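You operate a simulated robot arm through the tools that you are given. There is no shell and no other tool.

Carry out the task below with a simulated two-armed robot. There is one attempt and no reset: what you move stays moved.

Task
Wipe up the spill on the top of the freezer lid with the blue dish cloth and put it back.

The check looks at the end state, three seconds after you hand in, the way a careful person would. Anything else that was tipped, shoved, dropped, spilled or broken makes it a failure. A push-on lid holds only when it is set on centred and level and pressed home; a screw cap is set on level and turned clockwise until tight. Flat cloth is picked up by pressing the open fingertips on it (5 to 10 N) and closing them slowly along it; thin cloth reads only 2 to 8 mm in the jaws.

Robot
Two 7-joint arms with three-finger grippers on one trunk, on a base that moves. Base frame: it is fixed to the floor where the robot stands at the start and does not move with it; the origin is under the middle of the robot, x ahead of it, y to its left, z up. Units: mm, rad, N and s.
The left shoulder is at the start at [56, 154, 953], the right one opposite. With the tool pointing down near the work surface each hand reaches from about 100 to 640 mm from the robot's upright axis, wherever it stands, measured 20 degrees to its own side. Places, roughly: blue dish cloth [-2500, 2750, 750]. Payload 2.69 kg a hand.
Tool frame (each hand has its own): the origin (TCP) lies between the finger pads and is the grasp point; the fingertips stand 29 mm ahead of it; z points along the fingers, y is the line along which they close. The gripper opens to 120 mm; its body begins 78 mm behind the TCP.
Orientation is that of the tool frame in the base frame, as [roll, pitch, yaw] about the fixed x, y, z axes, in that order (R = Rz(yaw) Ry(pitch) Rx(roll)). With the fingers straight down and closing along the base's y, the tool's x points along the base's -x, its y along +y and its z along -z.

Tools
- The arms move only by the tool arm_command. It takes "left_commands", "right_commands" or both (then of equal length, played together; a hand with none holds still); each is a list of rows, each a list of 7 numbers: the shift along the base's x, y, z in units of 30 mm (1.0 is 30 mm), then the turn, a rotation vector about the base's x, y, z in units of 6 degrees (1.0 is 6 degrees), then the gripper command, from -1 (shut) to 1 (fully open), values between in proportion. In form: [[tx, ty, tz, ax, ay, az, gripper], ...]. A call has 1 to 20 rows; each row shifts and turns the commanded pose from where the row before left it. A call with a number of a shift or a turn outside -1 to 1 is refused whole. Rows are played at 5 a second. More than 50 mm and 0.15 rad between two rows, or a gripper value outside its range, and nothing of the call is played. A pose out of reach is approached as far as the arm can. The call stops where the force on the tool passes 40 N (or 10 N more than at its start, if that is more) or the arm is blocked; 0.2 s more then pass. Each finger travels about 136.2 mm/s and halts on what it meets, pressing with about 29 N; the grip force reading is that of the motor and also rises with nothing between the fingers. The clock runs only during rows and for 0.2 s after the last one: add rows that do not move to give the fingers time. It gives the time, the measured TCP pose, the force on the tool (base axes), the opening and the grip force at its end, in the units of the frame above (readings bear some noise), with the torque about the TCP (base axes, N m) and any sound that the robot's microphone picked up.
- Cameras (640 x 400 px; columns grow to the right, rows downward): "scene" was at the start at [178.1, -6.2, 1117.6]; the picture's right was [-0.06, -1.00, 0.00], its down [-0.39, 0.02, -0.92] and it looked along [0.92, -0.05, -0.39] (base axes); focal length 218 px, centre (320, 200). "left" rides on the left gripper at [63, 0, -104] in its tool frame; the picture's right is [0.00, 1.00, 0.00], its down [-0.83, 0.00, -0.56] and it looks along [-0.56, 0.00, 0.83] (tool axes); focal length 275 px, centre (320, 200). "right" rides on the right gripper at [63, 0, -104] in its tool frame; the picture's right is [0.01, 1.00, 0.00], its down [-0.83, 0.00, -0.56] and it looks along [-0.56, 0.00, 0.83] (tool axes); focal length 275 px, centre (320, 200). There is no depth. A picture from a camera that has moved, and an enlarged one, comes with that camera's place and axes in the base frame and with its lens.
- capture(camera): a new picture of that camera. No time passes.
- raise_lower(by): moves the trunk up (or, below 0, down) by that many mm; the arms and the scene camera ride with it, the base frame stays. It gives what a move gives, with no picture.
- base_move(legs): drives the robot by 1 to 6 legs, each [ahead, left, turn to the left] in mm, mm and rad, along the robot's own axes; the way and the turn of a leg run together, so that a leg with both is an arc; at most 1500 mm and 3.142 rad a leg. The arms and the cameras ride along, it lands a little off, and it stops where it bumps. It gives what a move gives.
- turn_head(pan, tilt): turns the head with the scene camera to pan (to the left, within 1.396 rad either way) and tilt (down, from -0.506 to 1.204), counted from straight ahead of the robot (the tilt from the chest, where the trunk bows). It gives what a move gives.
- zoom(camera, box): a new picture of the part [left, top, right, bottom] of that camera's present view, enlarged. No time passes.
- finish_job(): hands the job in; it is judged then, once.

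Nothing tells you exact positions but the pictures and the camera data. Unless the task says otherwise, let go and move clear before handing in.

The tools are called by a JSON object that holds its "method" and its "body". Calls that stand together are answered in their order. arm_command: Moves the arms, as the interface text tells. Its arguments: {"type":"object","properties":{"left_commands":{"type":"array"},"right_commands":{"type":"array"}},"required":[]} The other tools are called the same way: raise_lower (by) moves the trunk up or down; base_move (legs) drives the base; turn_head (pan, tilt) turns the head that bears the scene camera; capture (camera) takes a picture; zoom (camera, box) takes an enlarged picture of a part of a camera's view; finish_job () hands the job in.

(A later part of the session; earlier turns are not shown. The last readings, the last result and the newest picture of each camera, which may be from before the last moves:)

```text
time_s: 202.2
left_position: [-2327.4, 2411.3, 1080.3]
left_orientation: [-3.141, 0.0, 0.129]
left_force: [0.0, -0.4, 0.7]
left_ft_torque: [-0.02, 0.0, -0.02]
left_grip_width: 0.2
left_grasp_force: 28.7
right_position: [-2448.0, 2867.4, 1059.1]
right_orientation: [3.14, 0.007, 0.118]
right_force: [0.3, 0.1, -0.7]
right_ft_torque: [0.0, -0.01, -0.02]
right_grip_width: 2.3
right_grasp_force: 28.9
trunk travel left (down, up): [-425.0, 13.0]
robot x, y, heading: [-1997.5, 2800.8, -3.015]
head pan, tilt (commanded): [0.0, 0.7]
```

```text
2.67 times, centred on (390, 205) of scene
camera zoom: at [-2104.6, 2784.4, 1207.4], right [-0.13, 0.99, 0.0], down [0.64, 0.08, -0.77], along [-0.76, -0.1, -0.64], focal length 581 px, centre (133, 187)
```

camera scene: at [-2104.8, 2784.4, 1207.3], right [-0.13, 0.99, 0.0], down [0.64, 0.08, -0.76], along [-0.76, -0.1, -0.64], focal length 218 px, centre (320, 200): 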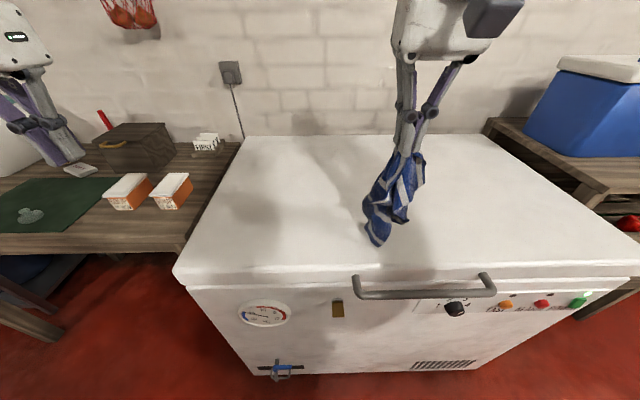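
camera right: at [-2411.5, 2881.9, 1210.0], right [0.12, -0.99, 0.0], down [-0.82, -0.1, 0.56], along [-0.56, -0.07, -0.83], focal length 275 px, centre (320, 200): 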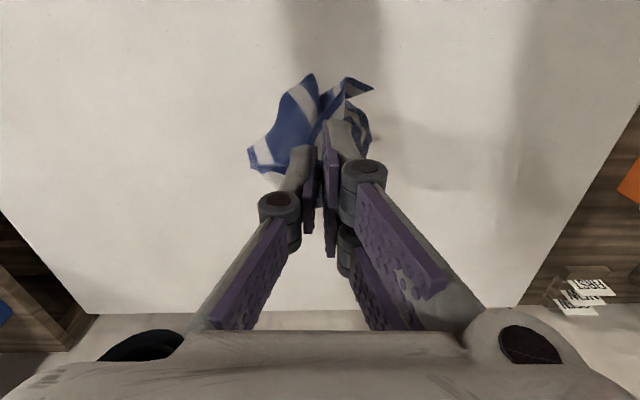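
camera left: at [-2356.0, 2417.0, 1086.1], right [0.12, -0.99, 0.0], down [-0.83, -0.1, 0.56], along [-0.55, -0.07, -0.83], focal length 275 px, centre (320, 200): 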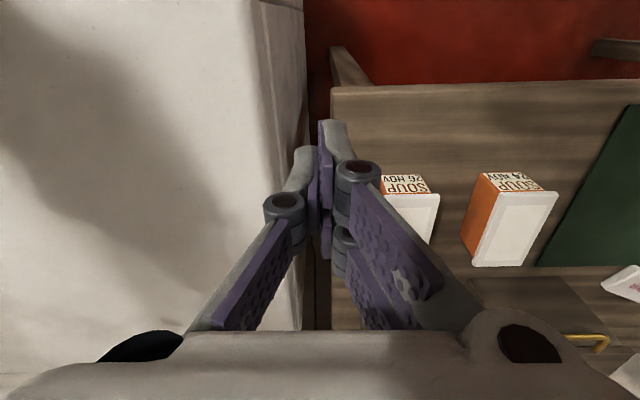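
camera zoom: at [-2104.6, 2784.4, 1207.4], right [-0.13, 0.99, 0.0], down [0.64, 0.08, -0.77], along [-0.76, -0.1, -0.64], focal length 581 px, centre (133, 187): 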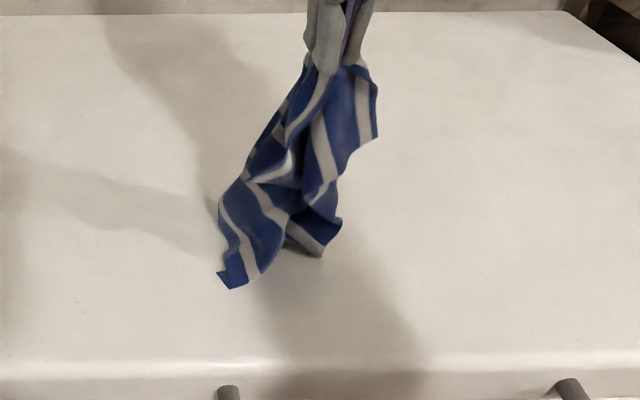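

The near edge is now trailing toward me nicely. I'll drive forward 55 mm to continue laying, then keep lowering.

{"method": "base_move", "body": {"legs": [[55, 0, 0]]}}

{"method": "arm_command", "body": {"right_commands": [[-0.1, 0, -0.4, 0, 0, 0, -1], [-0.2, 0, -0.4, 0, 0, 0, -1], [-0.3, 0, -0.4, 0, 0, 0, -1], [-0.35, 0, -0.4, 0, 0, 0, -1], [0, 0, 0, 0, 0, 0, -1]]}}

{"method": "capture", "body": {"camera": "scene"}}

{"method": "zoom", "body": {"camera": "scene", "box": [290, 130, 450, 280]}}

```text
time_s: 203.2
left_position: [-2382.3, 2404.5, 1081.9]
left_orientation: [-3.14, -0.001, 0.129]
left_force: [-0.6, 0.0, -0.2]
left_ft_torque: [0.01, 0.0, 0.03]
left_grip_width: 0.0
left_grasp_force: 27.9
right_position: [-2503.4, 2860.6, 1058.9]
right_orientation: [3.14, 0.005, 0.119]
right_force: [-0.7, -0.9, -1.1]
right_ft_torque: [0.03, -0.06, 0.02]
right_grip_width: 2.2
right_grasp_force: 28.8
trunk travel left (down, up): [-425.0, 13.0]
robot x, y, heading: [-2056.0, 2791.0, -3.011]
head pan, tilt (commanded): [0.0, 0.7]
```

```text
time_s: 204.4
left_position: [-2380.9, 2404.3, 1081.2]
left_orientation: [3.141, 0.001, 0.128]
left_force: [0.2, 0.1, 0.5]
left_ft_torque: [0.0, 0.01, 0.03]
left_grip_width: 0.2
left_grasp_force: 28.5
right_position: [-2530.8, 2860.9, 1011.6]
right_orientation: [3.138, 0.007, 0.119]
right_force: [-0.3, 0.4, 0.0]
right_ft_torque: [0.0, 0.01, 0.03]
right_grip_width: 2.3
right_grasp_force: 29.2
trunk travel left (down, up): [-425.0, 13.0]
robot x, y, heading: [-2054.2, 2790.2, -3.018]
head pan, tilt (commanded): [0.0, 0.7]
```

```text
taken
camera scene: at [-2158.6, 2777.6, 1207.4], right [-0.13, 0.99, 0.0], down [0.64, 0.08, -0.77], along [-0.76, -0.1, -0.64], focal length 218 px, centre (320, 200)
```

scene: 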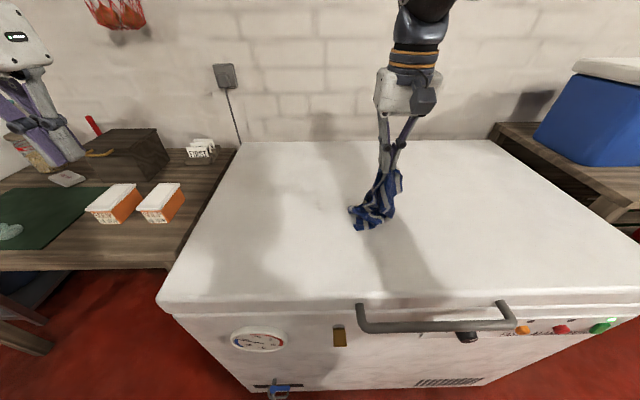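

```text
2.67 times, centred on (370, 205) of scene
camera zoom: at [-2158.6, 2777.6, 1207.4], right [-0.13, 0.99, 0.0], down [0.64, 0.08, -0.77], along [-0.76, -0.1, -0.64], focal length 581 px, centre (187, 187)
```

zoom: 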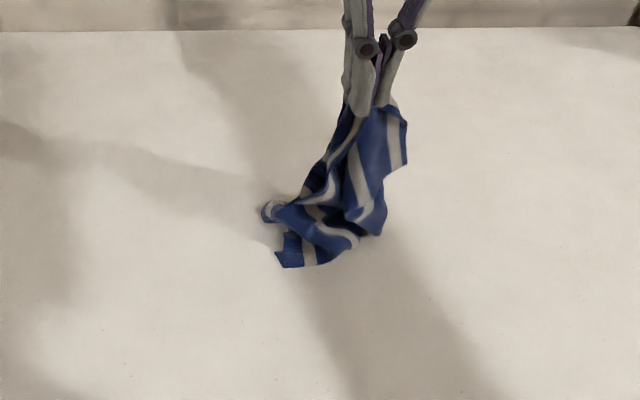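

The cloth slides along rather than laying out, so I'll change the method: lift it, set it down farther away, and then drag it toward me by its edge so the rest trails out straight.

{"method": "arm_command", "body": {"right_commands": [[0, 0, 0.8, 0, 0, 0, -1], [0, 0, 0.8, 0, 0, 0, -1], [0, 0, 0.8, 0, 0, 0, -1], [0, 0, 0.6, 0, 0, 0, -1], [0, 0, 0, 0, 0, 0, -1]]}}

{"method": "base_move", "body": {"legs": [[35, 0, 0]]}}

{"method": "arm_command", "body": {"right_commands": [[-0.8, 0, 0, 0, 0, 0, -1], [-0.8, 0, -0.1, 0, 0, 0, -1], [-0.8, 0, -0.2, 0, 0, 0, -1], [-0.8, 0, -0.4, 0, 0, 0, -1], [-0.5, 0, -0.8, 0, 0, 0, -1], [-0.3, 0, -0.8, 0, 0, 0, -1], [0, 0, -0.8, 0, 0, 0, -1], [0, 0, -0.8, 0, 0, 0, -1], [0, 0, 0, 0, 0, 0, -1]]}}

{"method": "capture", "body": {"camera": "scene"}}

```text
time_s: 205.6
left_position: [-2381.6, 2404.1, 1080.1]
left_orientation: [-3.141, -0.002, 0.128]
left_force: [0.6, -0.6, -0.8]
left_ft_torque: [0.01, -0.01, 0.02]
left_grip_width: 0.0
left_grasp_force: 28.1
right_position: [-2529.6, 2861.0, 1101.9]
right_orientation: [3.14, 0.008, 0.119]
right_force: [0.4, 0.3, 0.0]
right_ft_torque: [0.03, -0.03, 0.01]
right_grip_width: 2.3
right_grasp_force: 28.9
trunk travel left (down, up): [-425.0, 13.0]
robot x, y, heading: [-2053.0, 2796.2, -3.017]
head pan, tilt (commanded): [0.0, 0.7]
```

```text
time_s: 206.4
left_position: [-2418.2, 2400.0, 1080.1]
left_orientation: [3.141, -0.002, 0.128]
left_force: [0.5, 0.1, 0.7]
left_ft_torque: [-0.04, -0.03, 0.03]
left_grip_width: 0.0
left_grasp_force: 28.6
right_position: [-2567.1, 2855.5, 1101.0]
right_orientation: [3.139, 0.005, 0.119]
right_force: [-1.0, 0.1, -0.2]
right_ft_torque: [0.02, -0.03, 0.01]
right_grip_width: 2.3
right_grasp_force: 28.7
trunk travel left (down, up): [-425.0, 13.0]
robot x, y, heading: [-2090.9, 2790.3, -3.013]
head pan, tilt (commanded): [0.0, 0.7]
```

```text
time_s: 208.4
left_position: [-2417.3, 2400.5, 1082.1]
left_orientation: [3.141, 0.001, 0.128]
left_force: [-0.5, -0.4, 0.4]
left_ft_torque: [0.03, -0.01, 0.02]
left_grip_width: 0.1
left_grasp_force: 28.6
right_position: [-2646.6, 2858.2, 974.5]
right_orientation: [3.142, 0.006, 0.118]
right_force: [0.1, -0.1, -0.2]
right_ft_torque: [0.03, 0.01, 0.01]
right_grip_width: 2.4
right_grasp_force: 28.7
right hand out of reach, approached as far as the arm can: row 3, 4, 5
trunk travel left (down, up): [-425.0, 13.0]
robot x, y, heading: [-2086.0, 2784.2, -3.012]
head pan, tilt (commanded): [0.0, 0.7]
```

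```text
taken
camera scene: at [-2193.1, 2773.2, 1207.4], right [-0.13, 0.99, 0.0], down [0.64, 0.08, -0.77], along [-0.76, -0.1, -0.64], focal length 218 px, centre (320, 200)
```

scene: 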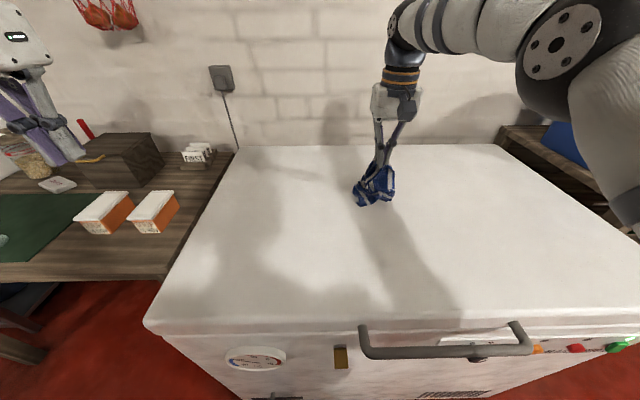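

Reach is limited at this height. I'll raise a bit, then lower while moving toward me so the body of the cloth trails to the far side.

{"method": "arm_command", "body": {"right_commands": [[0.2, 0, 0.8, 0, 0, 0, -1], [0.2, 0, 0.8, 0, 0, 0, -1], [0.2, 0, 0.8, 0, 0, 0, -1], [0.2, 0, 0.8, 0, 0, 0, -1], [0, 0, 0, 0, 0, 0, -1], [0, 0, 0, 0, 0, 0, -1], [0.2, 0, -0.8, 0, 0, 0, -1], [0.3, 0, -0.8, 0, 0, 0, -1], [0.3, 0, -0.8, 0, 0, 0, -1], [0.3, 0, -0.8, 0, 0, 0, -1], [0.3, 0, -0.8, 0, 0, 0, -1], [0.3, 0, -0.8, 0, 0, 0, -1], [0.3, 0, -0.8, 0, 0, 0, -1], [0.3, 0, -0.4, 0, 0, 0, -1], [0, 0, 0, 0, 0, 0, -1]]}}

{"method": "capture", "body": {"camera": "scene"}}

{"method": "zoom", "body": {"camera": "scene", "box": [290, 130, 450, 280]}}

```text
time_s: 211.6
left_position: [-2416.4, 2400.0, 1081.1]
left_orientation: [-3.141, 0.0, 0.129]
left_force: [-1.1, -0.2, -0.4]
left_ft_torque: [0.02, -0.01, 0.03]
left_grip_width: 0.0
left_grasp_force: 28.4
right_position: [-2551.6, 2859.8, 890.7]
right_orientation: [3.138, 0.008, 0.118]
right_force: [0.3, 0.7, 0.1]
right_ft_torque: [-0.01, -0.02, 0.02]
right_grip_width: 2.1
right_grasp_force: 29.0
trunk travel left (down, up): [-425.0, 13.0]
robot x, y, heading: [-2086.9, 2789.8, -3.015]
head pan, tilt (commanded): [0.0, 0.7]
```

```text
taken
camera scene: at [-2193.4, 2773.1, 1207.3], right [-0.13, 0.99, 0.0], down [0.64, 0.08, -0.76], along [-0.76, -0.1, -0.64], focal length 218 px, centre (320, 200)
```

scene: 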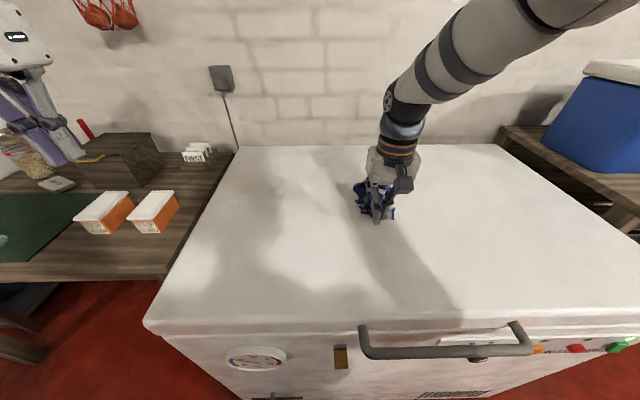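

```text
2.67 times, centred on (370, 205) of scene
camera zoom: at [-2193.4, 2773.1, 1207.3], right [-0.13, 0.99, 0.0], down [0.64, 0.08, -0.76], along [-0.76, -0.1, -0.64], focal length 581 px, centre (187, 187)
```

zoom: 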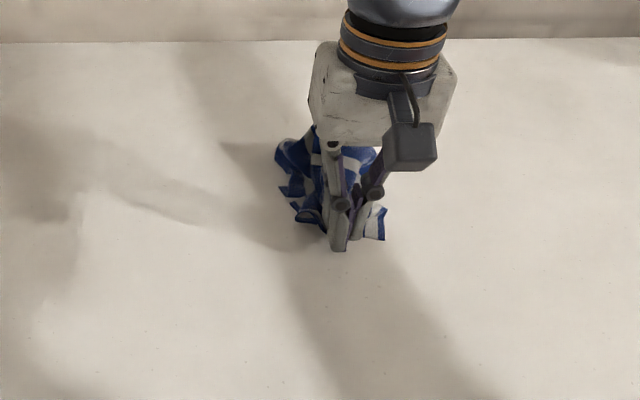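

The body of the cloth is now on the far side of the hand. I'll drag it toward me by backing the base 110 mm and look.

{"method": "base_move", "body": {"legs": [[-110, 0, 0]]}}

{"method": "capture", "body": {"camera": "right"}}

{"method": "zoom", "body": {"camera": "scene", "box": [290, 130, 450, 280]}}

```text
time_s: 212.8
left_position: [-2307.2, 2415.1, 1080.6]
left_orientation: [-3.141, -0.001, 0.13]
left_force: [0.8, 0.3, 0.8]
left_ft_torque: [0.0, 0.04, 0.0]
left_grip_width: 0.2
left_grasp_force: 28.4
right_position: [-2442.4, 2871.9, 891.0]
right_orientation: [3.139, 0.006, 0.122]
right_force: [0.4, 0.4, -0.8]
right_ft_torque: [-0.01, 0.06, -0.01]
right_grip_width: 2.2
right_grasp_force: 28.9
trunk travel left (down, up): [-425.0, 13.0]
robot x, y, heading: [-1982.3, 2803.2, -3.012]
head pan, tilt (commanded): [0.0, 0.7]
```

```text
taken
camera right: at [-2381.3, 2880.6, 995.9], right [0.12, -0.99, 0.0], down [-0.82, -0.1, 0.56], along [-0.56, -0.07, -0.83], focal length 275 px, centre (320, 200)
```

right: 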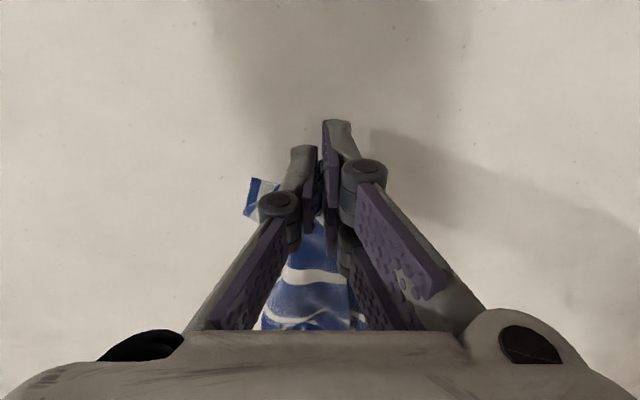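

```text
2.67 times, centred on (370, 205) of scene
camera zoom: at [-2083.9, 2787.0, 1207.4], right [-0.13, 0.99, 0.0], down [0.64, 0.08, -0.77], along [-0.76, -0.1, -0.64], focal length 581 px, centre (187, 187)
```

zoom: 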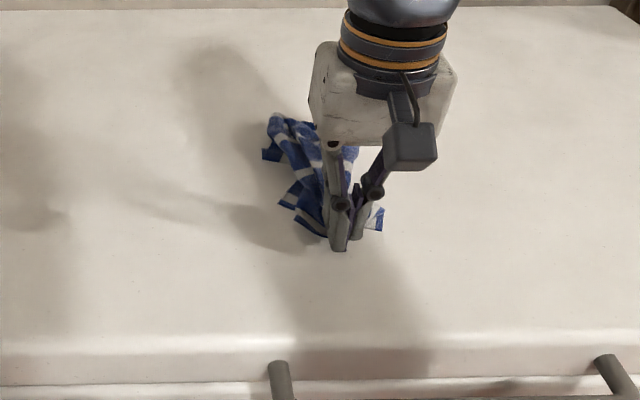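

The drag stretched it out well (about 190 mm long). Now I'll press the fingertips on the lid and open them slowly all the way, to spread the pinched edge sideways.

{"method": "arm_command", "body": {"right_commands": [[0, 0, -0.3, 0, 0, 0, -1], [0, 0, -0.1, 0, 0, 0, -1], [0, 0, 0, 0, 0, 0, -1]]}}

{"method": "arm_command", "body": {"right_commands": [[0, 0, -0.1, 0, 0, 0, -1], [0, 0, 0, 0, 0, 0, -1]]}}

```text
time_s: 213.6
left_position: [-2307.3, 2412.5, 1081.4]
left_orientation: [3.14, -0.001, 0.127]
left_force: [0.6, 0.1, -0.1]
left_ft_torque: [0.03, -0.01, 0.0]
left_grip_width: 0.1
left_grasp_force: 28.5
right_position: [-2443.0, 2872.3, 879.7]
right_orientation: [3.138, 0.006, 0.119]
right_force: [-0.2, 0.3, 1.3]
right_ft_torque: [0.03, 0.02, -0.01]
right_grip_width: 2.3
right_grasp_force: 29.3
trunk travel left (down, up): [-425.0, 13.0]
robot x, y, heading: [-1982.0, 2799.8, -3.017]
head pan, tilt (commanded): [0.0, 0.7]
```

```text
time_s: 214.2
left_position: [-2307.4, 2413.4, 1082.0]
left_orientation: [-3.141, 0.0, 0.132]
left_force: [1.0, 0.6, -0.3]
left_ft_torque: [-0.02, 0.0, -0.04]
left_grip_width: 0.0
left_grasp_force: 28.8
right_position: [-2443.6, 2871.9, 875.9]
right_orientation: [3.139, 0.008, 0.12]
right_force: [-0.7, -0.4, 8.5]
right_ft_torque: [-0.05, 0.14, 0.01]
right_grip_width: 2.2
right_grasp_force: 28.9
trunk travel left (down, up): [-425.0, 13.0]
robot x, y, heading: [-1981.2, 2799.4, -3.016]
head pan, tilt (commanded): [0.0, 0.7]
```

{"method": "arm_command", "body": {"right_commands": [[0, 0, -0.02, 0, 0, 0, -0.95], [0, 0, 0, 0, 0, 0, -0.85], [0, 0, 0, 0, 0, 0, -0.75], [0, 0, 0, 0, 0, 0, -0.65], [0, 0, 0, 0, 0, 0, -0.55], [0, 0, 0, 0, 0, 0, -0.45], [0, 0, 0, 0, 0, 0, -0.35], [0, 0, 0, 0, 0, 0, -0.25], [0, 0, 0, 0, 0, 0, -0.15], [0, 0, 0, 0, 0, 0, -0.05], [0, 0, 0, 0, 0, 0, 0.05], [0, 0, 0, 0, 0, 0, 0.15], [0, 0, 0, 0, 0, 0, 0.3], [0, 0, 0, 0, 0, 0, 0.45], [0, 0, 0, 0, 0, 0, 0.6], [0, 0, 0, 0, 0, 0, 0.75], [0, 0, 0, 0, 0, 0, 0.75]]}}

{"method": "capture", "body": {"camera": "right"}}

{"method": "zoom", "body": {"camera": "scene", "box": [290, 130, 450, 280]}}

```text
time_s: 217.8
left_position: [-2306.2, 2414.0, 1081.0]
left_orientation: [-3.142, -0.004, 0.133]
left_force: [-0.1, 0.1, -0.5]
left_ft_torque: [-0.03, -0.01, -0.01]
left_grip_width: 0.0
left_grasp_force: 28.5
right_position: [-2443.8, 2873.3, 876.2]
right_orientation: [3.14, 0.008, 0.122]
right_force: [0.8, -0.6, 0.3]
right_ft_torque: [-0.03, 0.01, 0.01]
right_grip_width: 105.1
right_grasp_force: 0.0
trunk travel left (down, up): [-425.0, 13.0]
robot x, y, heading: [-1981.4, 2799.7, -3.015]
head pan, tilt (commanded): [0.0, 0.7]
```

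```text
taken
camera right: at [-2382.1, 2880.8, 980.1], right [0.12, -0.99, 0.0], down [-0.82, -0.1, 0.56], along [-0.56, -0.07, -0.83], focal length 275 px, centre (320, 200)
```

right: 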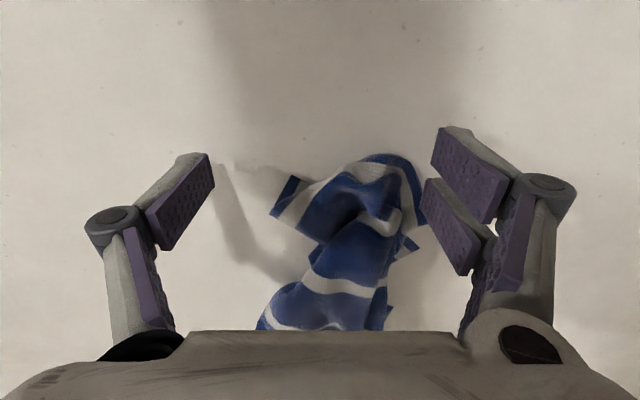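

```text
2.67 times, centred on (370, 205) of scene
camera zoom: at [-2084.7, 2786.9, 1207.3], right [-0.13, 0.99, 0.0], down [0.64, 0.08, -0.76], along [-0.76, -0.1, -0.64], focal length 581 px, centre (187, 187)
```

zoom: 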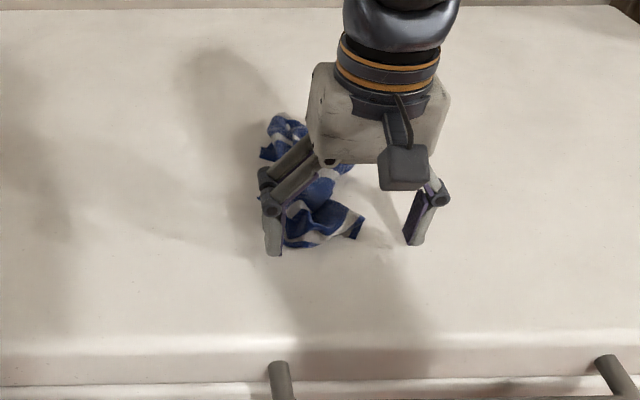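

Released. I'll lift the hand clear and look at the cloth and the lid.

{"method": "arm_command", "body": {"right_commands": [[0, 0, 0.8, 0, 0, 0, 0.75], [0, 0, 0.8, 0, 0, 0, 0.75], [0, 0, 0.8, 0, 0, 0, 0.75], [0, 0, 0.8, 0, 0, 0, 0.5], [0, 0.8, 0.4, 0, 0, 0, 0.1], [0, 0.8, 0, 0, 0, 0, 0.1], [0, 0.8, 0, 0, 0, 0, 0.1], [0, 0.8, 0, 0, 0, 0, 0.1], [0, 0.8, 0, 0, 0, 0, 0.1], [0, 0, 0, 0, 0, 0, 0.1]]}}

{"method": "zoom", "body": {"camera": "scene", "box": [270, 120, 470, 270]}}

{"method": "zoom", "body": {"camera": "scene", "box": [320, 160, 430, 230]}}

```text
time_s: 220.0
left_position: [-2307.1, 2413.7, 1079.6]
left_orientation: [-3.141, -0.002, 0.132]
left_force: [0.2, -0.4, 0.6]
left_ft_torque: [0.03, 0.02, 0.0]
left_grip_width: 0.0
left_grasp_force: 28.5
right_position: [-2445.5, 2993.2, 983.1]
right_orientation: [3.141, 0.009, 0.121]
right_force: [-0.3, -0.7, -0.3]
right_ft_torque: [0.01, -0.01, -0.04]
right_grip_width: 66.1
right_grasp_force: 0.0
trunk travel left (down, up): [-425.0, 13.0]
robot x, y, heading: [-1977.2, 2801.0, -3.015]
head pan, tilt (commanded): [0.0, 0.7]
```

```text
2.67 times, centred on (370, 195) of scene
camera zoom: at [-2084.7, 2786.6, 1207.3], right [-0.13, 0.99, 0.0], down [0.64, 0.08, -0.76], along [-0.76, -0.1, -0.64], focal length 581 px, centre (187, 213)
```

zoom: 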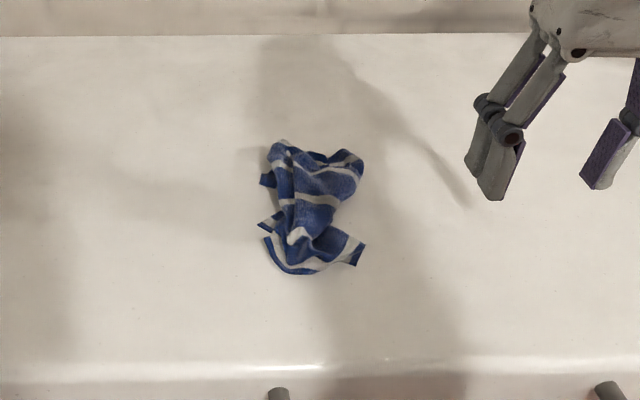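

```text
5.71 times, centred on (375, 195) of scene
camera zoom: at [-2084.7, 2786.6, 1207.3], right [-0.13, 0.99, 0.0], down [0.64, 0.08, -0.76], along [-0.76, -0.1, -0.64], focal length 1246 px, centre (6, 229)
```

zoom: 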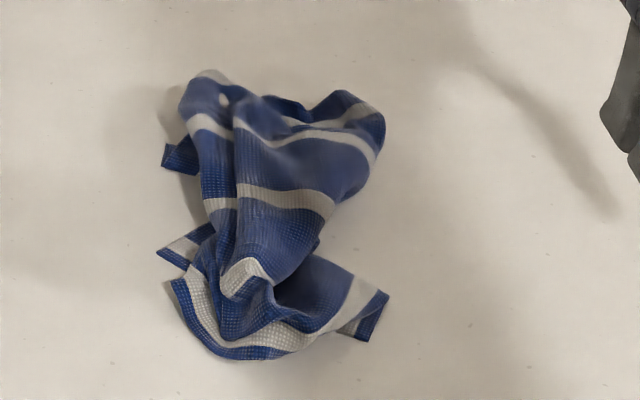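

The cloth lies with its stripes in the original direction, about 210 mm long and centred near (−2547, 2854), but it is narrow. I'll try spreading it sideways by pressing closed fingertips on the near-right corner (≈(−2470, 2885)) and sliding it to the right.

{"method": "arm_command", "body": {"right_commands": [[-0.2, -0.7, 0, 0, 0, 0, -0.5], [-0.2, -0.7, 0, 0, 0, 0, -1], [-0.2, -0.7, 0, 0, 0, 0, -1], [-0.2, -0.7, -0.5, 0, 0, 0, -1], [-0.05, -0.8, -0.7, 0, 0, 0, -1], [0, 0, -0.7, 0, 0, 0, -1], [0, 0, -0.7, 0, 0, 0, -1], [0, 0, -0.5, 0, 0, 0, -1], [0, 0, 0, 0, 0, 0, -1]]}}

{"method": "capture", "body": {"camera": "right"}}

{"method": "zoom", "body": {"camera": "scene", "box": [320, 160, 430, 230]}}

```text
time_s: 222.0
left_position: [-2307.1, 2414.2, 1081.4]
left_orientation: [3.141, 0.0, 0.131]
left_force: [0.6, 0.7, 0.2]
left_ft_torque: [-0.01, -0.01, 0.0]
left_grip_width: 0.0
left_grasp_force: 28.2
right_position: [-2468.9, 2883.5, 889.6]
right_orientation: [3.14, 0.009, 0.121]
right_force: [-0.3, 0.4, 0.4]
right_ft_torque: [0.0, 0.02, -0.02]
right_grip_width: 0.0
right_grasp_force: 28.9
trunk travel left (down, up): [-425.0, 13.0]
robot x, y, heading: [-1981.8, 2802.1, -3.011]
head pan, tilt (commanded): [0.0, 0.7]
```

```text
taken
camera right: at [-2407.7, 2891.8, 994.7], right [0.12, -0.99, 0.0], down [-0.82, -0.1, 0.56], along [-0.56, -0.07, -0.83], focal length 275 px, centre (320, 200)
```

right: 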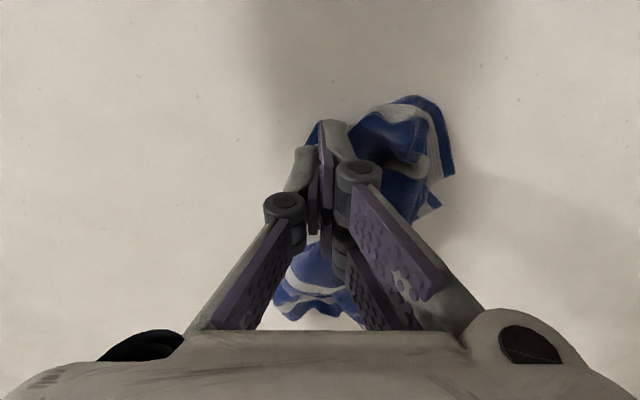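

```text
5.71 times, centred on (375, 195) of scene
camera zoom: at [-2084.6, 2786.9, 1207.4], right [-0.13, 0.99, 0.0], down [0.64, 0.08, -0.77], along [-0.76, -0.1, -0.64], focal length 1246 px, centre (6, 229)
```

zoom: 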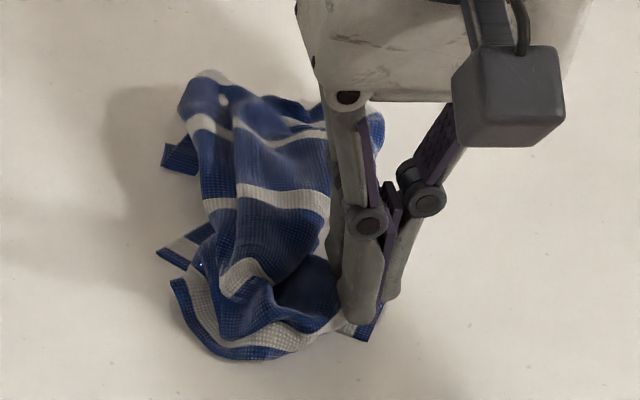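

{"method": "arm_command", "body": {"right_commands": [[0, 0, -0.25, 0, 0, 0, -1], [0, 0, -0.1, 0, 0, 0, -1], [0, 0, 0, 0, 0, 0, -1]]}}

{"method": "arm_command", "body": {"right_commands": [[0, 0, -0.1, 0, 0, 0, -1], [0, 0, 0, 0, 0, 0, -1]]}}

```text
time_s: 222.8
left_position: [-2307.1, 2413.9, 1080.9]
left_orientation: [-3.141, 0.001, 0.131]
left_force: [-0.2, -0.5, -0.6]
left_ft_torque: [0.01, -0.02, -0.01]
left_grip_width: 0.1
left_grasp_force: 28.6
right_position: [-2468.8, 2885.4, 879.0]
right_orientation: [3.14, 0.006, 0.119]
right_force: [0.3, 0.0, -0.3]
right_ft_torque: [-0.01, 0.0, 0.01]
right_grip_width: 0.0
right_grasp_force: 28.6
trunk travel left (down, up): [-425.0, 13.0]
robot x, y, heading: [-1979.1, 2802.6, -3.015]
head pan, tilt (commanded): [0.0, 0.7]
```

```text
time_s: 223.4
left_position: [-2307.8, 2414.3, 1080.8]
left_orientation: [-3.141, 0.0, 0.13]
left_force: [0.8, 0.3, -0.6]
left_ft_torque: [0.01, -0.01, 0.02]
left_grip_width: 0.0
left_grasp_force: 28.5
right_position: [-2468.9, 2884.7, 878.1]
right_orientation: [3.141, 0.009, 0.12]
right_force: [1.1, 0.2, 2.0]
right_ft_torque: [0.01, -0.02, 0.03]
right_grip_width: 0.0
right_grasp_force: 28.2
trunk travel left (down, up): [-425.0, 13.0]
robot x, y, heading: [-1976.5, 2803.8, -3.016]
head pan, tilt (commanded): [0.0, 0.7]
```

{"method": "arm_command", "body": {"right_commands": [[0, 0, -0.07, 0, 0, 0, -1], [0, 0, 0, 0, 0, 0, -1]]}}

{"method": "arm_command", "body": {"right_commands": [[0.02, 0.25, 0, 0, 0, 0, -1], [0.02, 0.25, 0, 0, 0, 0, -1], [0.02, 0.25, 0, 0, 0, 0, -1], [0.02, 0.25, 0, 0, 0, 0, -1], [0.02, 0.25, 0, 0, 0, 0, -1], [0.02, 0.25, 0, 0, 0, 0, -1], [0, 0, 0, 0, 0, 0, -1]]}}

{"method": "zoom", "body": {"camera": "scene", "box": [320, 160, 430, 230]}}

```text
time_s: 224.0
left_position: [-2305.9, 2413.6, 1083.4]
left_orientation: [-3.141, 0.002, 0.131]
left_force: [-0.2, -0.7, 0.2]
left_ft_torque: [0.0, 0.04, -0.06]
left_grip_width: 0.2
left_grasp_force: 28.6
right_position: [-2469.3, 2883.7, 876.4]
right_orientation: [3.14, 0.01, 0.12]
right_force: [1.2, 0.1, 13.0]
right_ft_torque: [-0.07, -0.11, 0.01]
right_grip_width: 0.0
right_grasp_force: 28.6
trunk travel left (down, up): [-425.0, 13.0]
robot x, y, heading: [-1980.4, 2801.2, -3.013]
head pan, tilt (commanded): [0.0, 0.7]
```

```text
time_s: 225.6
left_position: [-2306.7, 2413.1, 1080.4]
left_orientation: [3.141, 0.002, 0.129]
left_force: [0.8, 0.0, 0.1]
left_ft_torque: [0.01, 0.0, 0.02]
left_grip_width: 0.0
left_grasp_force: 28.1
right_position: [-2465.2, 2929.5, 875.9]
right_orientation: [3.139, 0.008, 0.121]
right_force: [-0.2, -4.0, 18.5]
right_ft_torque: [-0.18, -0.05, -0.01]
right_grip_width: 0.0
right_grasp_force: 28.6
trunk travel left (down, up): [-425.0, 13.0]
robot x, y, heading: [-1982.2, 2800.1, -3.015]
head pan, tilt (commanded): [0.0, 0.7]
```

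```text
5.71 times, centred on (375, 195) of scene
camera zoom: at [-2083.5, 2786.1, 1207.5], right [-0.13, 0.99, 0.0], down [0.64, 0.08, -0.77], along [-0.76, -0.1, -0.64], focal length 1246 px, centre (6, 229)
```

zoom: 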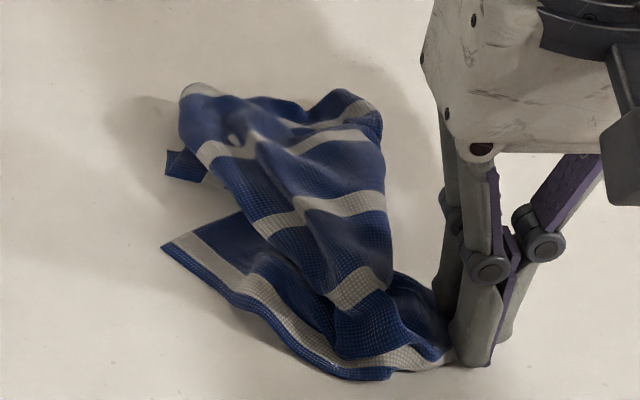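

Sliding works very well – the near edge is unfolding. I'll continue a bit farther to the right.

{"method": "arm_command", "body": {"right_commands": [[0, 0.25, 0, 0, 0, 0, -1], [0, 0.25, 0, 0, 0, 0, -1], [0, 0.25, 0, 0, 0, 0, -1], [0, 0.25, 0, 0, 0, 0, -1], [0, 0, 0, 0, 0, 0, -1]]}}

{"method": "zoom", "body": {"camera": "scene", "box": [320, 160, 430, 230]}}

```text
time_s: 226.8
left_position: [-2306.0, 2412.8, 1081.7]
left_orientation: [-3.14, -0.001, 0.13]
left_force: [-0.7, 0.1, -0.3]
left_ft_torque: [0.0, -0.01, -0.02]
left_grip_width: 0.1
left_grasp_force: 28.1
right_position: [-2465.1, 2958.8, 875.6]
right_orientation: [3.14, 0.009, 0.119]
right_force: [0.4, -6.0, 22.6]
right_ft_torque: [-0.2, -0.08, -0.09]
right_grip_width: 0.0
right_grasp_force: 28.1
trunk travel left (down, up): [-425.0, 13.0]
robot x, y, heading: [-1982.5, 2799.5, -3.017]
head pan, tilt (commanded): [0.0, 0.7]
```

```text
5.71 times, centred on (375, 195) of scene
camera zoom: at [-2083.1, 2785.8, 1207.5], right [-0.13, 0.99, 0.0], down [0.64, 0.08, -0.77], along [-0.76, -0.1, -0.64], focal length 1246 px, centre (6, 229)
```

zoom: 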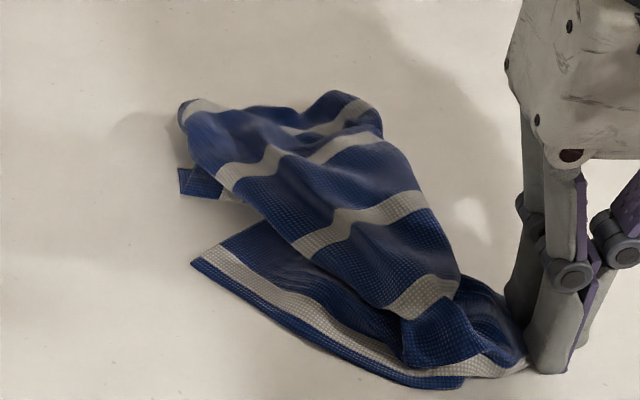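

Very good. Now I'll lift, shift the base left a little, and do the same with the near-left corner (≈(−2493, 2815)), sliding it to the left and toward me.

{"method": "arm_command", "body": {"right_commands": [[0, 0, 0.5, 0, 0, 0, -1], [0, 0, 0.8, 0, 0, 0, -1], [0, 0, 0.8, 0, 0, 0, -1], [0, 0, 0, 0, 0, 0, -1]]}}

{"method": "base_move", "body": {"legs": [[0, 70, 0]]}}

{"method": "capture", "body": {"camera": "scene"}}

{"method": "zoom", "body": {"camera": "scene", "box": [340, 150, 460, 225]}}

```text
time_s: 227.8
left_position: [-2307.1, 2414.6, 1081.1]
left_orientation: [-3.142, -0.002, 0.131]
left_force: [0.2, -0.3, -0.2]
left_ft_torque: [-0.02, 0.02, 0.01]
left_grip_width: 0.0
left_grasp_force: 28.4
right_position: [-2465.9, 2960.5, 937.5]
right_orientation: [3.141, 0.005, 0.12]
right_force: [0.7, 0.9, -0.3]
right_ft_torque: [-0.02, 0.01, -0.01]
right_grip_width: 0.1
right_grasp_force: 28.6
trunk travel left (down, up): [-425.0, 13.0]
robot x, y, heading: [-1982.2, 2802.0, -3.015]
head pan, tilt (commanded): [0.0, 0.7]
```

```text
time_s: 229.0
left_position: [-2300.1, 2344.6, 1079.7]
left_orientation: [3.141, -0.002, 0.127]
left_force: [0.0, 0.0, -0.6]
left_ft_torque: [0.0, 0.03, 0.01]
left_grip_width: 0.2
left_grasp_force: 28.3
right_position: [-2456.6, 2890.8, 938.3]
right_orientation: [3.139, 0.005, 0.118]
right_force: [0.3, -0.5, 0.5]
right_ft_torque: [0.0, -0.03, 0.02]
right_grip_width: 0.2
right_grasp_force: 28.4
trunk travel left (down, up): [-425.0, 13.0]
robot x, y, heading: [-1973.7, 2734.2, -3.016]
head pan, tilt (commanded): [0.0, 0.7]
```

```text
taken
camera scene: at [-2075.8, 2717.2, 1207.3], right [-0.13, 0.99, 0.0], down [0.64, 0.08, -0.76], along [-0.76, -0.1, -0.64], focal length 218 px, centre (320, 200)
```

scene: 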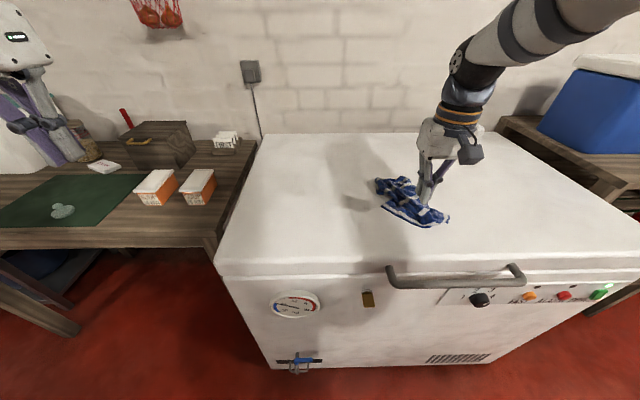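

```text
5.33 times, centred on (400, 188) of scene
camera zoom: at [-2075.8, 2717.2, 1207.3], right [-0.13, 0.99, 0.0], down [0.64, 0.08, -0.76], along [-0.76, -0.1, -0.64], focal length 1163 px, centre (-107, 267)
```

zoom: 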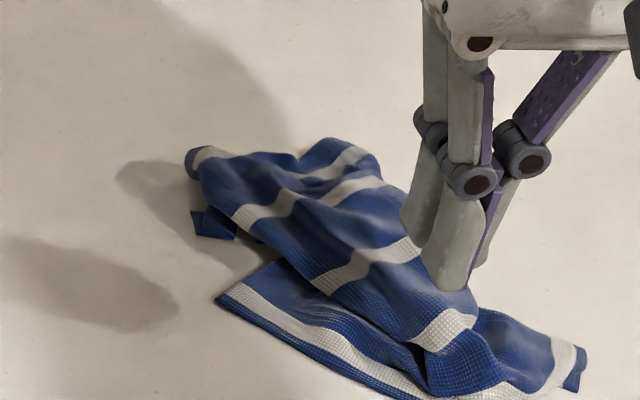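

{"method": "arm_command", "body": {"right_commands": [[-0.35, -0.65, 0, 0, 0, 0, -1], [-0.35, -0.65, 0, 0, 0, 0, -1], [-0.35, -0.65, -0.5, 0, 0, 0, -1], [0, 0, -0.6, 0, 0, 0, -1], [0, 0, -0.6, 0, 0, 0, -1], [0, 0, 0, 0, 0, 0, -1]]}}

{"method": "zoom", "body": {"camera": "scene", "box": [340, 150, 460, 225]}}

```text
time_s: 230.4
left_position: [-2298.7, 2344.1, 1079.9]
left_orientation: [3.14, 0.001, 0.128]
left_force: [0.3, 0.0, 0.4]
left_ft_torque: [0.03, -0.01, 0.02]
left_grip_width: 0.1
left_grasp_force: 28.7
right_position: [-2489.1, 2832.9, 886.8]
right_orientation: [3.141, 0.007, 0.12]
right_force: [-0.2, -0.6, 0.0]
right_ft_torque: [-0.04, -0.01, 0.03]
right_grip_width: 0.0
right_grasp_force: 28.5
trunk travel left (down, up): [-425.0, 13.0]
robot x, y, heading: [-1969.3, 2731.8, -3.015]
head pan, tilt (commanded): [0.0, 0.7]
```

```text
5.33 times, centred on (400, 188) of scene
camera zoom: at [-2075.7, 2717.8, 1207.4], right [-0.13, 0.99, 0.0], down [0.64, 0.08, -0.77], along [-0.76, -0.1, -0.64], focal length 1163 px, centre (-107, 267)
```

zoom: 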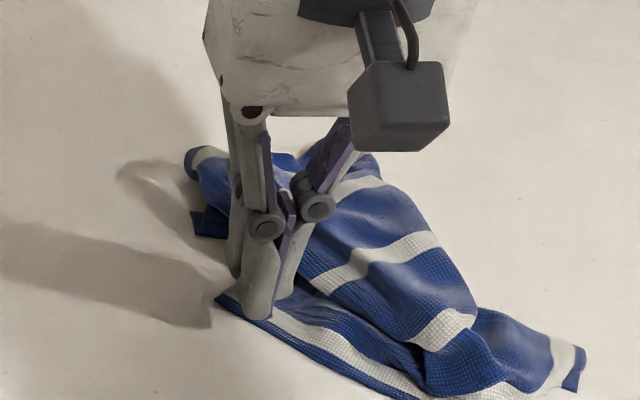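

{"method": "arm_command", "body": {"right_commands": [[0, 0, -0.2, 0, 0, 0, -1], [0, 0, -0.1, 0, 0, 0, -1], [0, 0, 0, 0, 0, 0, -1]]}}

{"method": "arm_command", "body": {"right_commands": [[0, 0, -0.05, 0, 0, 0, -1], [0, 0, 0, 0, 0, 0, -1]]}}

```text
time_s: 231.2
left_position: [-2298.6, 2345.7, 1081.4]
left_orientation: [3.141, -0.001, 0.127]
left_force: [0.0, -0.6, -1.1]
left_ft_torque: [0.0, 0.05, 0.0]
left_grip_width: 0.1
left_grasp_force: 28.2
right_position: [-2488.8, 2832.4, 878.1]
right_orientation: [3.14, 0.007, 0.118]
right_force: [0.6, -0.3, -0.4]
right_ft_torque: [0.02, 0.02, 0.02]
right_grip_width: 0.0
right_grasp_force: 28.3
trunk travel left (down, up): [-425.0, 13.0]
robot x, y, heading: [-1973.3, 2733.6, -3.009]
head pan, tilt (commanded): [0.0, 0.7]
```

```text
time_s: 231.8
left_position: [-2298.8, 2344.3, 1080.7]
left_orientation: [3.141, -0.002, 0.13]
left_force: [-0.1, 0.0, 0.2]
left_ft_torque: [0.0, 0.0, 0.01]
left_grip_width: 0.0
left_grasp_force: 28.8
right_position: [-2488.0, 2833.0, 877.2]
right_orientation: [3.141, 0.007, 0.119]
right_force: [0.4, 0.2, -0.8]
right_ft_torque: [0.01, 0.01, 0.0]
right_grip_width: 0.0
right_grasp_force: 28.6
trunk travel left (down, up): [-425.0, 13.0]
robot x, y, heading: [-1972.9, 2731.5, -3.018]
head pan, tilt (commanded): [0.0, 0.7]
```

{"method": "arm_command", "body": {"right_commands": [[0, 0, -0.1, 0, 0, 0, -1], [0, 0, 0, 0, 0, 0, -1]]}}

{"method": "arm_command", "body": {"right_commands": [[0.1, -0.25, 0, 0, 0, 0, -1], [0.1, -0.25, 0, 0, 0, 0, -1], [0.1, -0.25, 0, 0, 0, 0, -1], [0.1, -0.25, 0, 0, 0, 0, -1], [0.1, -0.25, 0, 0, 0, 0, -1], [0.1, -0.25, 0, 0, 0, 0, -1], [0, 0, 0, 0, 0, 0, -1]]}}

{"method": "zoom", "body": {"camera": "scene", "box": [340, 150, 460, 225]}}

```text
time_s: 232.4
left_position: [-2298.5, 2345.4, 1083.0]
left_orientation: [3.141, 0.0, 0.129]
left_force: [0.8, 0.7, 0.9]
left_ft_torque: [0.01, 0.04, 0.01]
left_grip_width: 0.0
left_grasp_force: 28.6
right_position: [-2488.7, 2832.4, 874.9]
right_orientation: [3.139, 0.009, 0.117]
right_force: [0.5, 1.1, 8.9]
right_ft_torque: [0.1, -0.03, 0.01]
right_grip_width: 0.0
right_grasp_force: 28.3
trunk travel left (down, up): [-425.0, 13.0]
robot x, y, heading: [-1973.3, 2735.0, -3.011]
head pan, tilt (commanded): [0.0, 0.7]
```

```text
time_s: 234.0
left_position: [-2298.1, 2344.5, 1081.4]
left_orientation: [-3.14, 0.0, 0.129]
left_force: [-0.9, -0.1, -0.3]
left_ft_torque: [-0.01, 0.0, 0.02]
left_grip_width: 0.0
left_grasp_force: 28.2
right_position: [-2469.8, 2787.9, 874.8]
right_orientation: [3.139, 0.009, 0.117]
right_force: [-2.4, 5.1, 22.6]
right_ft_torque: [0.18, 0.04, 0.03]
right_grip_width: 0.0
right_grasp_force: 28.6
trunk travel left (down, up): [-425.0, 13.0]
robot x, y, heading: [-1973.4, 2732.9, -3.016]
head pan, tilt (commanded): [0.0, 0.7]
```

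```text
5.33 times, centred on (400, 188) of scene
camera zoom: at [-2074.5, 2718.1, 1207.6], right [-0.13, 0.99, 0.0], down [0.64, 0.08, -0.77], along [-0.76, -0.1, -0.64], focal length 1163 px, centre (-107, 267)
```

zoom: 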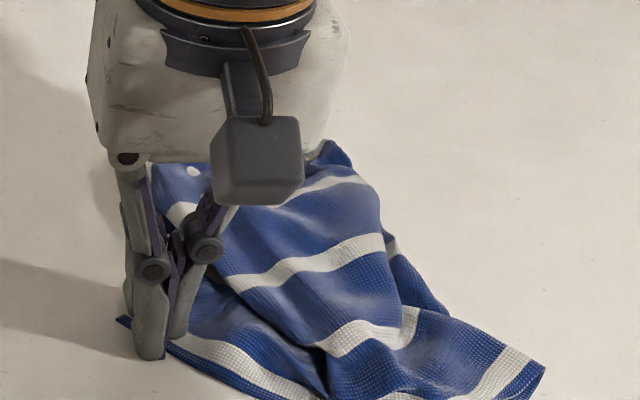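

{"method": "arm_command", "body": {"right_commands": [[0.12, -0.25, 0.01, 0, 0, 0, -1], [0.12, -0.25, 0, 0, 0, 0, -1], [0.12, -0.25, 0, 0, 0, 0, -1], [0.12, -0.25, 0, 0, 0, 0, -1], [0, 0, 0, 0, 0, 0, -1]]}}

{"method": "zoom", "body": {"camera": "scene", "box": [330, 150, 460, 231]}}

```text
time_s: 235.2
left_position: [-2297.5, 2344.2, 1082.2]
left_orientation: [-3.141, 0.002, 0.129]
left_force: [-0.5, -0.5, 0.8]
left_ft_torque: [0.01, 0.0, 0.0]
left_grip_width: 0.3
left_grasp_force: 27.8
right_position: [-2455.4, 2757.2, 875.2]
right_orientation: [3.137, 0.01, 0.119]
right_force: [-3.0, 5.9, 27.4]
right_ft_torque: [0.19, 0.07, -0.01]
right_grip_width: 0.1
right_grasp_force: 28.7
trunk travel left (down, up): [-425.0, 13.0]
robot x, y, heading: [-1970.4, 2732.8, -3.018]
head pan, tilt (commanded): [0.0, 0.7]
```

```text
4.92 times, centred on (395, 190) of scene
camera zoom: at [-2074.3, 2718.3, 1207.6], right [-0.13, 0.99, 0.0], down [0.64, 0.08, -0.77], along [-0.76, -0.1, -0.64], focal length 1073 px, centre (-49, 247)
```

zoom: 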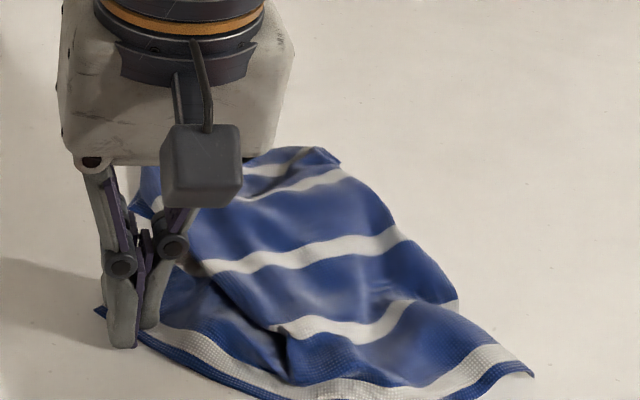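

The near half is now spread almost fully. I'll lift straight up and move aside to view the far half.

{"method": "arm_command", "body": {"right_commands": [[0, 0, 0.5, 0, 0, 0, -1], [0, 0, 0.8, 0, 0, 0, -1], [0, 0, 0.8, 0, 0, 0, -1], [0, 0.8, 0.5, 0, 0, 0, -1], [0, 0.8, 0, 0, 0, 0, -1], [0, 0.8, 0, 0, 0, 0, -1], [0, 0.8, 0, 0, 0, 0, -1], [0, 0.8, 0, 0, 0, 0, -1], [0, 0.8, 0, 0, 0, 0, -1], [0, 0.8, 0, 0, 0, 0, -1], [0, 0, 0, 0, 0, 0, -1]]}}

{"method": "zoom", "body": {"camera": "scene", "box": [330, 140, 460, 231]}}

{"method": "capture", "body": {"camera": "scene"}}

```text
time_s: 237.6
left_position: [-2299.6, 2343.7, 1080.8]
left_orientation: [-3.142, -0.003, 0.129]
left_force: [0.0, -0.6, -0.1]
left_ft_torque: [0.0, 0.01, -0.02]
left_grip_width: 0.0
left_grasp_force: 28.8
right_position: [-2456.0, 2926.0, 952.0]
right_orientation: [3.138, 0.008, 0.12]
right_force: [0.3, -0.7, -0.2]
right_ft_torque: [-0.01, -0.01, -0.04]
right_grip_width: 0.0
right_grasp_force: 28.7
trunk travel left (down, up): [-425.0, 13.0]
robot x, y, heading: [-1971.6, 2731.0, -3.015]
head pan, tilt (commanded): [0.0, 0.7]
```

```text
4.40 times, centred on (395, 186) of scene
camera zoom: at [-2075.9, 2717.5, 1207.3], right [-0.13, 0.99, 0.0], down [0.64, 0.08, -0.76], along [-0.76, -0.1, -0.64], focal length 958 px, centre (-10, 264)
```

zoom: 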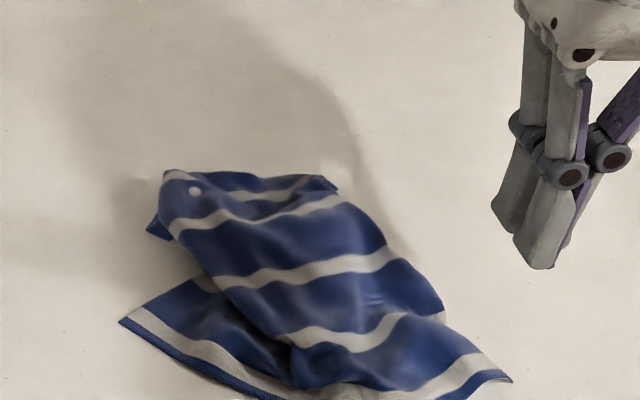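

```text
taken
camera scene: at [-2075.9, 2717.5, 1207.3], right [-0.13, 0.99, 0.0], down [0.64, 0.08, -0.76], along [-0.76, -0.1, -0.64], focal length 218 px, centre (320, 200)
```

scene: 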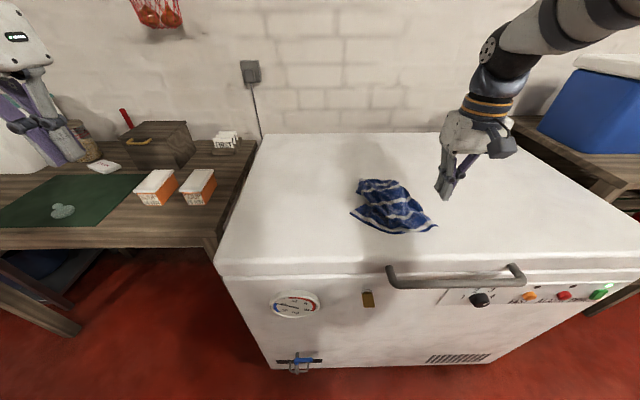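

The near half looks good. Now the far corners: I'll move the base forward 100 mm and slide the far-right corner (≈(−2602, 2871)) outward to the right and away.

{"method": "base_move", "body": {"legs": [[100, 0, 0]]}}

{"method": "capture", "body": {"camera": "right"}}

{"method": "zoom", "body": {"camera": "scene", "box": [330, 150, 490, 250]}}

```text
time_s: 238.8
left_position: [-2397.0, 2332.1, 1081.2]
left_orientation: [-3.141, -0.002, 0.13]
left_force: [-0.4, 0.7, -0.3]
left_ft_torque: [-0.04, -0.03, -0.02]
left_grip_width: 0.1
left_grasp_force: 28.2
right_position: [-2555.8, 2914.2, 951.5]
right_orientation: [3.141, 0.007, 0.117]
right_force: [0.4, 0.0, 0.4]
right_ft_torque: [-0.01, -0.04, 0.0]
right_grip_width: 0.3
right_grasp_force: 28.6
trunk travel left (down, up): [-425.0, 13.0]
robot x, y, heading: [-2070.3, 2718.4, -3.019]
head pan, tilt (commanded): [0.0, 0.7]
```

```text
taken
camera right: at [-2492.7, 2921.3, 1056.0], right [0.12, -0.99, 0.0], down [-0.82, -0.1, 0.56], along [-0.56, -0.07, -0.83], focal length 275 px, centre (320, 200)
```

right: 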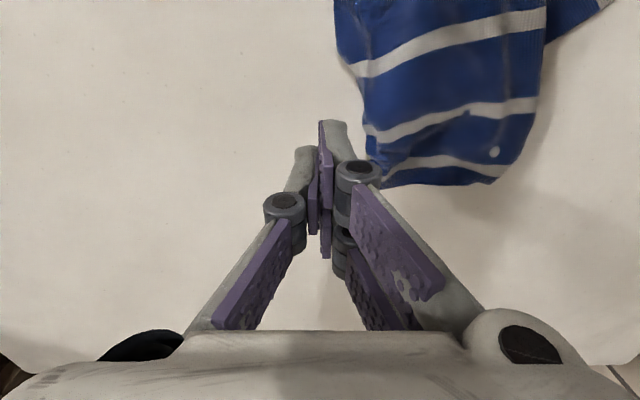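

```text
4.00 times, centred on (410, 200) of scene
camera zoom: at [-2174.5, 2705.2, 1207.3], right [-0.13, 0.99, 0.0], down [0.64, 0.08, -0.76], along [-0.76, -0.1, -0.64], focal length 872 px, centre (-40, 200)
```

zoom: 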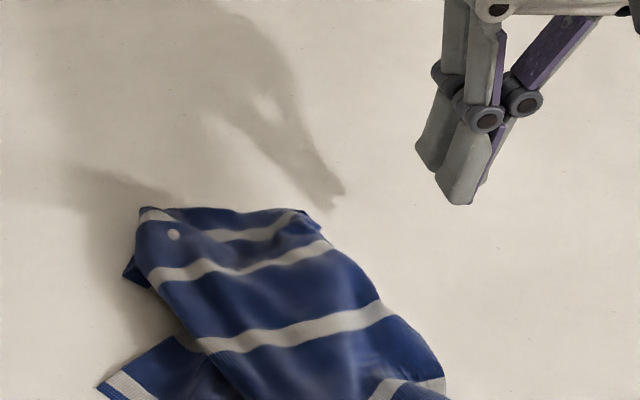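

{"method": "arm_command", "body": {"right_commands": [[-0.45, -0.65, 0, 0, 0, 0, -1], [-0.45, -0.65, 0, 0, 0, 0, -1], [-0.45, -0.6, -0.6, 0, 0, 0, -1], [0, 0, -0.7, 0, 0, 0, -1], [0, 0, -0.7, 0, 0, 0, -1], [0, 0, -0.2, 0, 0, 0, -1], [0, 0, 0, 0, 0, 0, -1]]}}

{"method": "capture", "body": {"camera": "right"}}

{"method": "zoom", "body": {"camera": "scene", "box": [330, 150, 490, 250]}}

```text
time_s: 240.4
left_position: [-2397.6, 2332.3, 1081.6]
left_orientation: [-3.141, -0.001, 0.129]
left_force: [-0.5, 0.4, 0.3]
left_ft_torque: [0.01, -0.02, 0.04]
left_grip_width: 0.0
left_grasp_force: 28.2
right_position: [-2595.3, 2856.4, 884.5]
right_orientation: [3.14, 0.007, 0.119]
right_force: [0.9, -0.6, 0.0]
right_ft_torque: [0.05, 0.0, 0.03]
right_grip_width: 0.0
right_grasp_force: 28.7
trunk travel left (down, up): [-425.0, 13.0]
robot x, y, heading: [-2069.1, 2721.3, -3.018]
head pan, tilt (commanded): [0.0, 0.7]
```

```text
taken
camera right: at [-2532.8, 2864.3, 989.7], right [0.12, -0.99, 0.0], down [-0.82, -0.1, 0.56], along [-0.56, -0.07, -0.83], focal length 275 px, centre (320, 200)
```

right: 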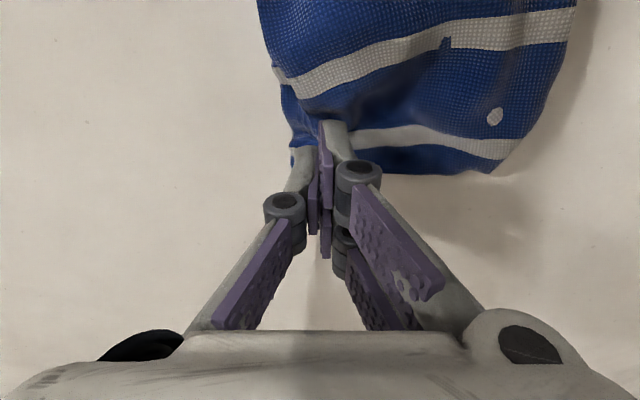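

```text
4.00 times, centred on (410, 200) of scene
camera zoom: at [-2173.8, 2705.3, 1207.3], right [-0.13, 0.99, 0.0], down [0.64, 0.08, -0.76], along [-0.76, -0.1, -0.64], focal length 872 px, centre (-40, 200)
```

zoom: 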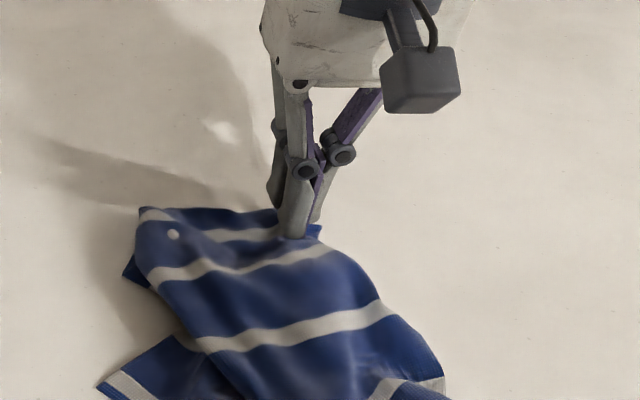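

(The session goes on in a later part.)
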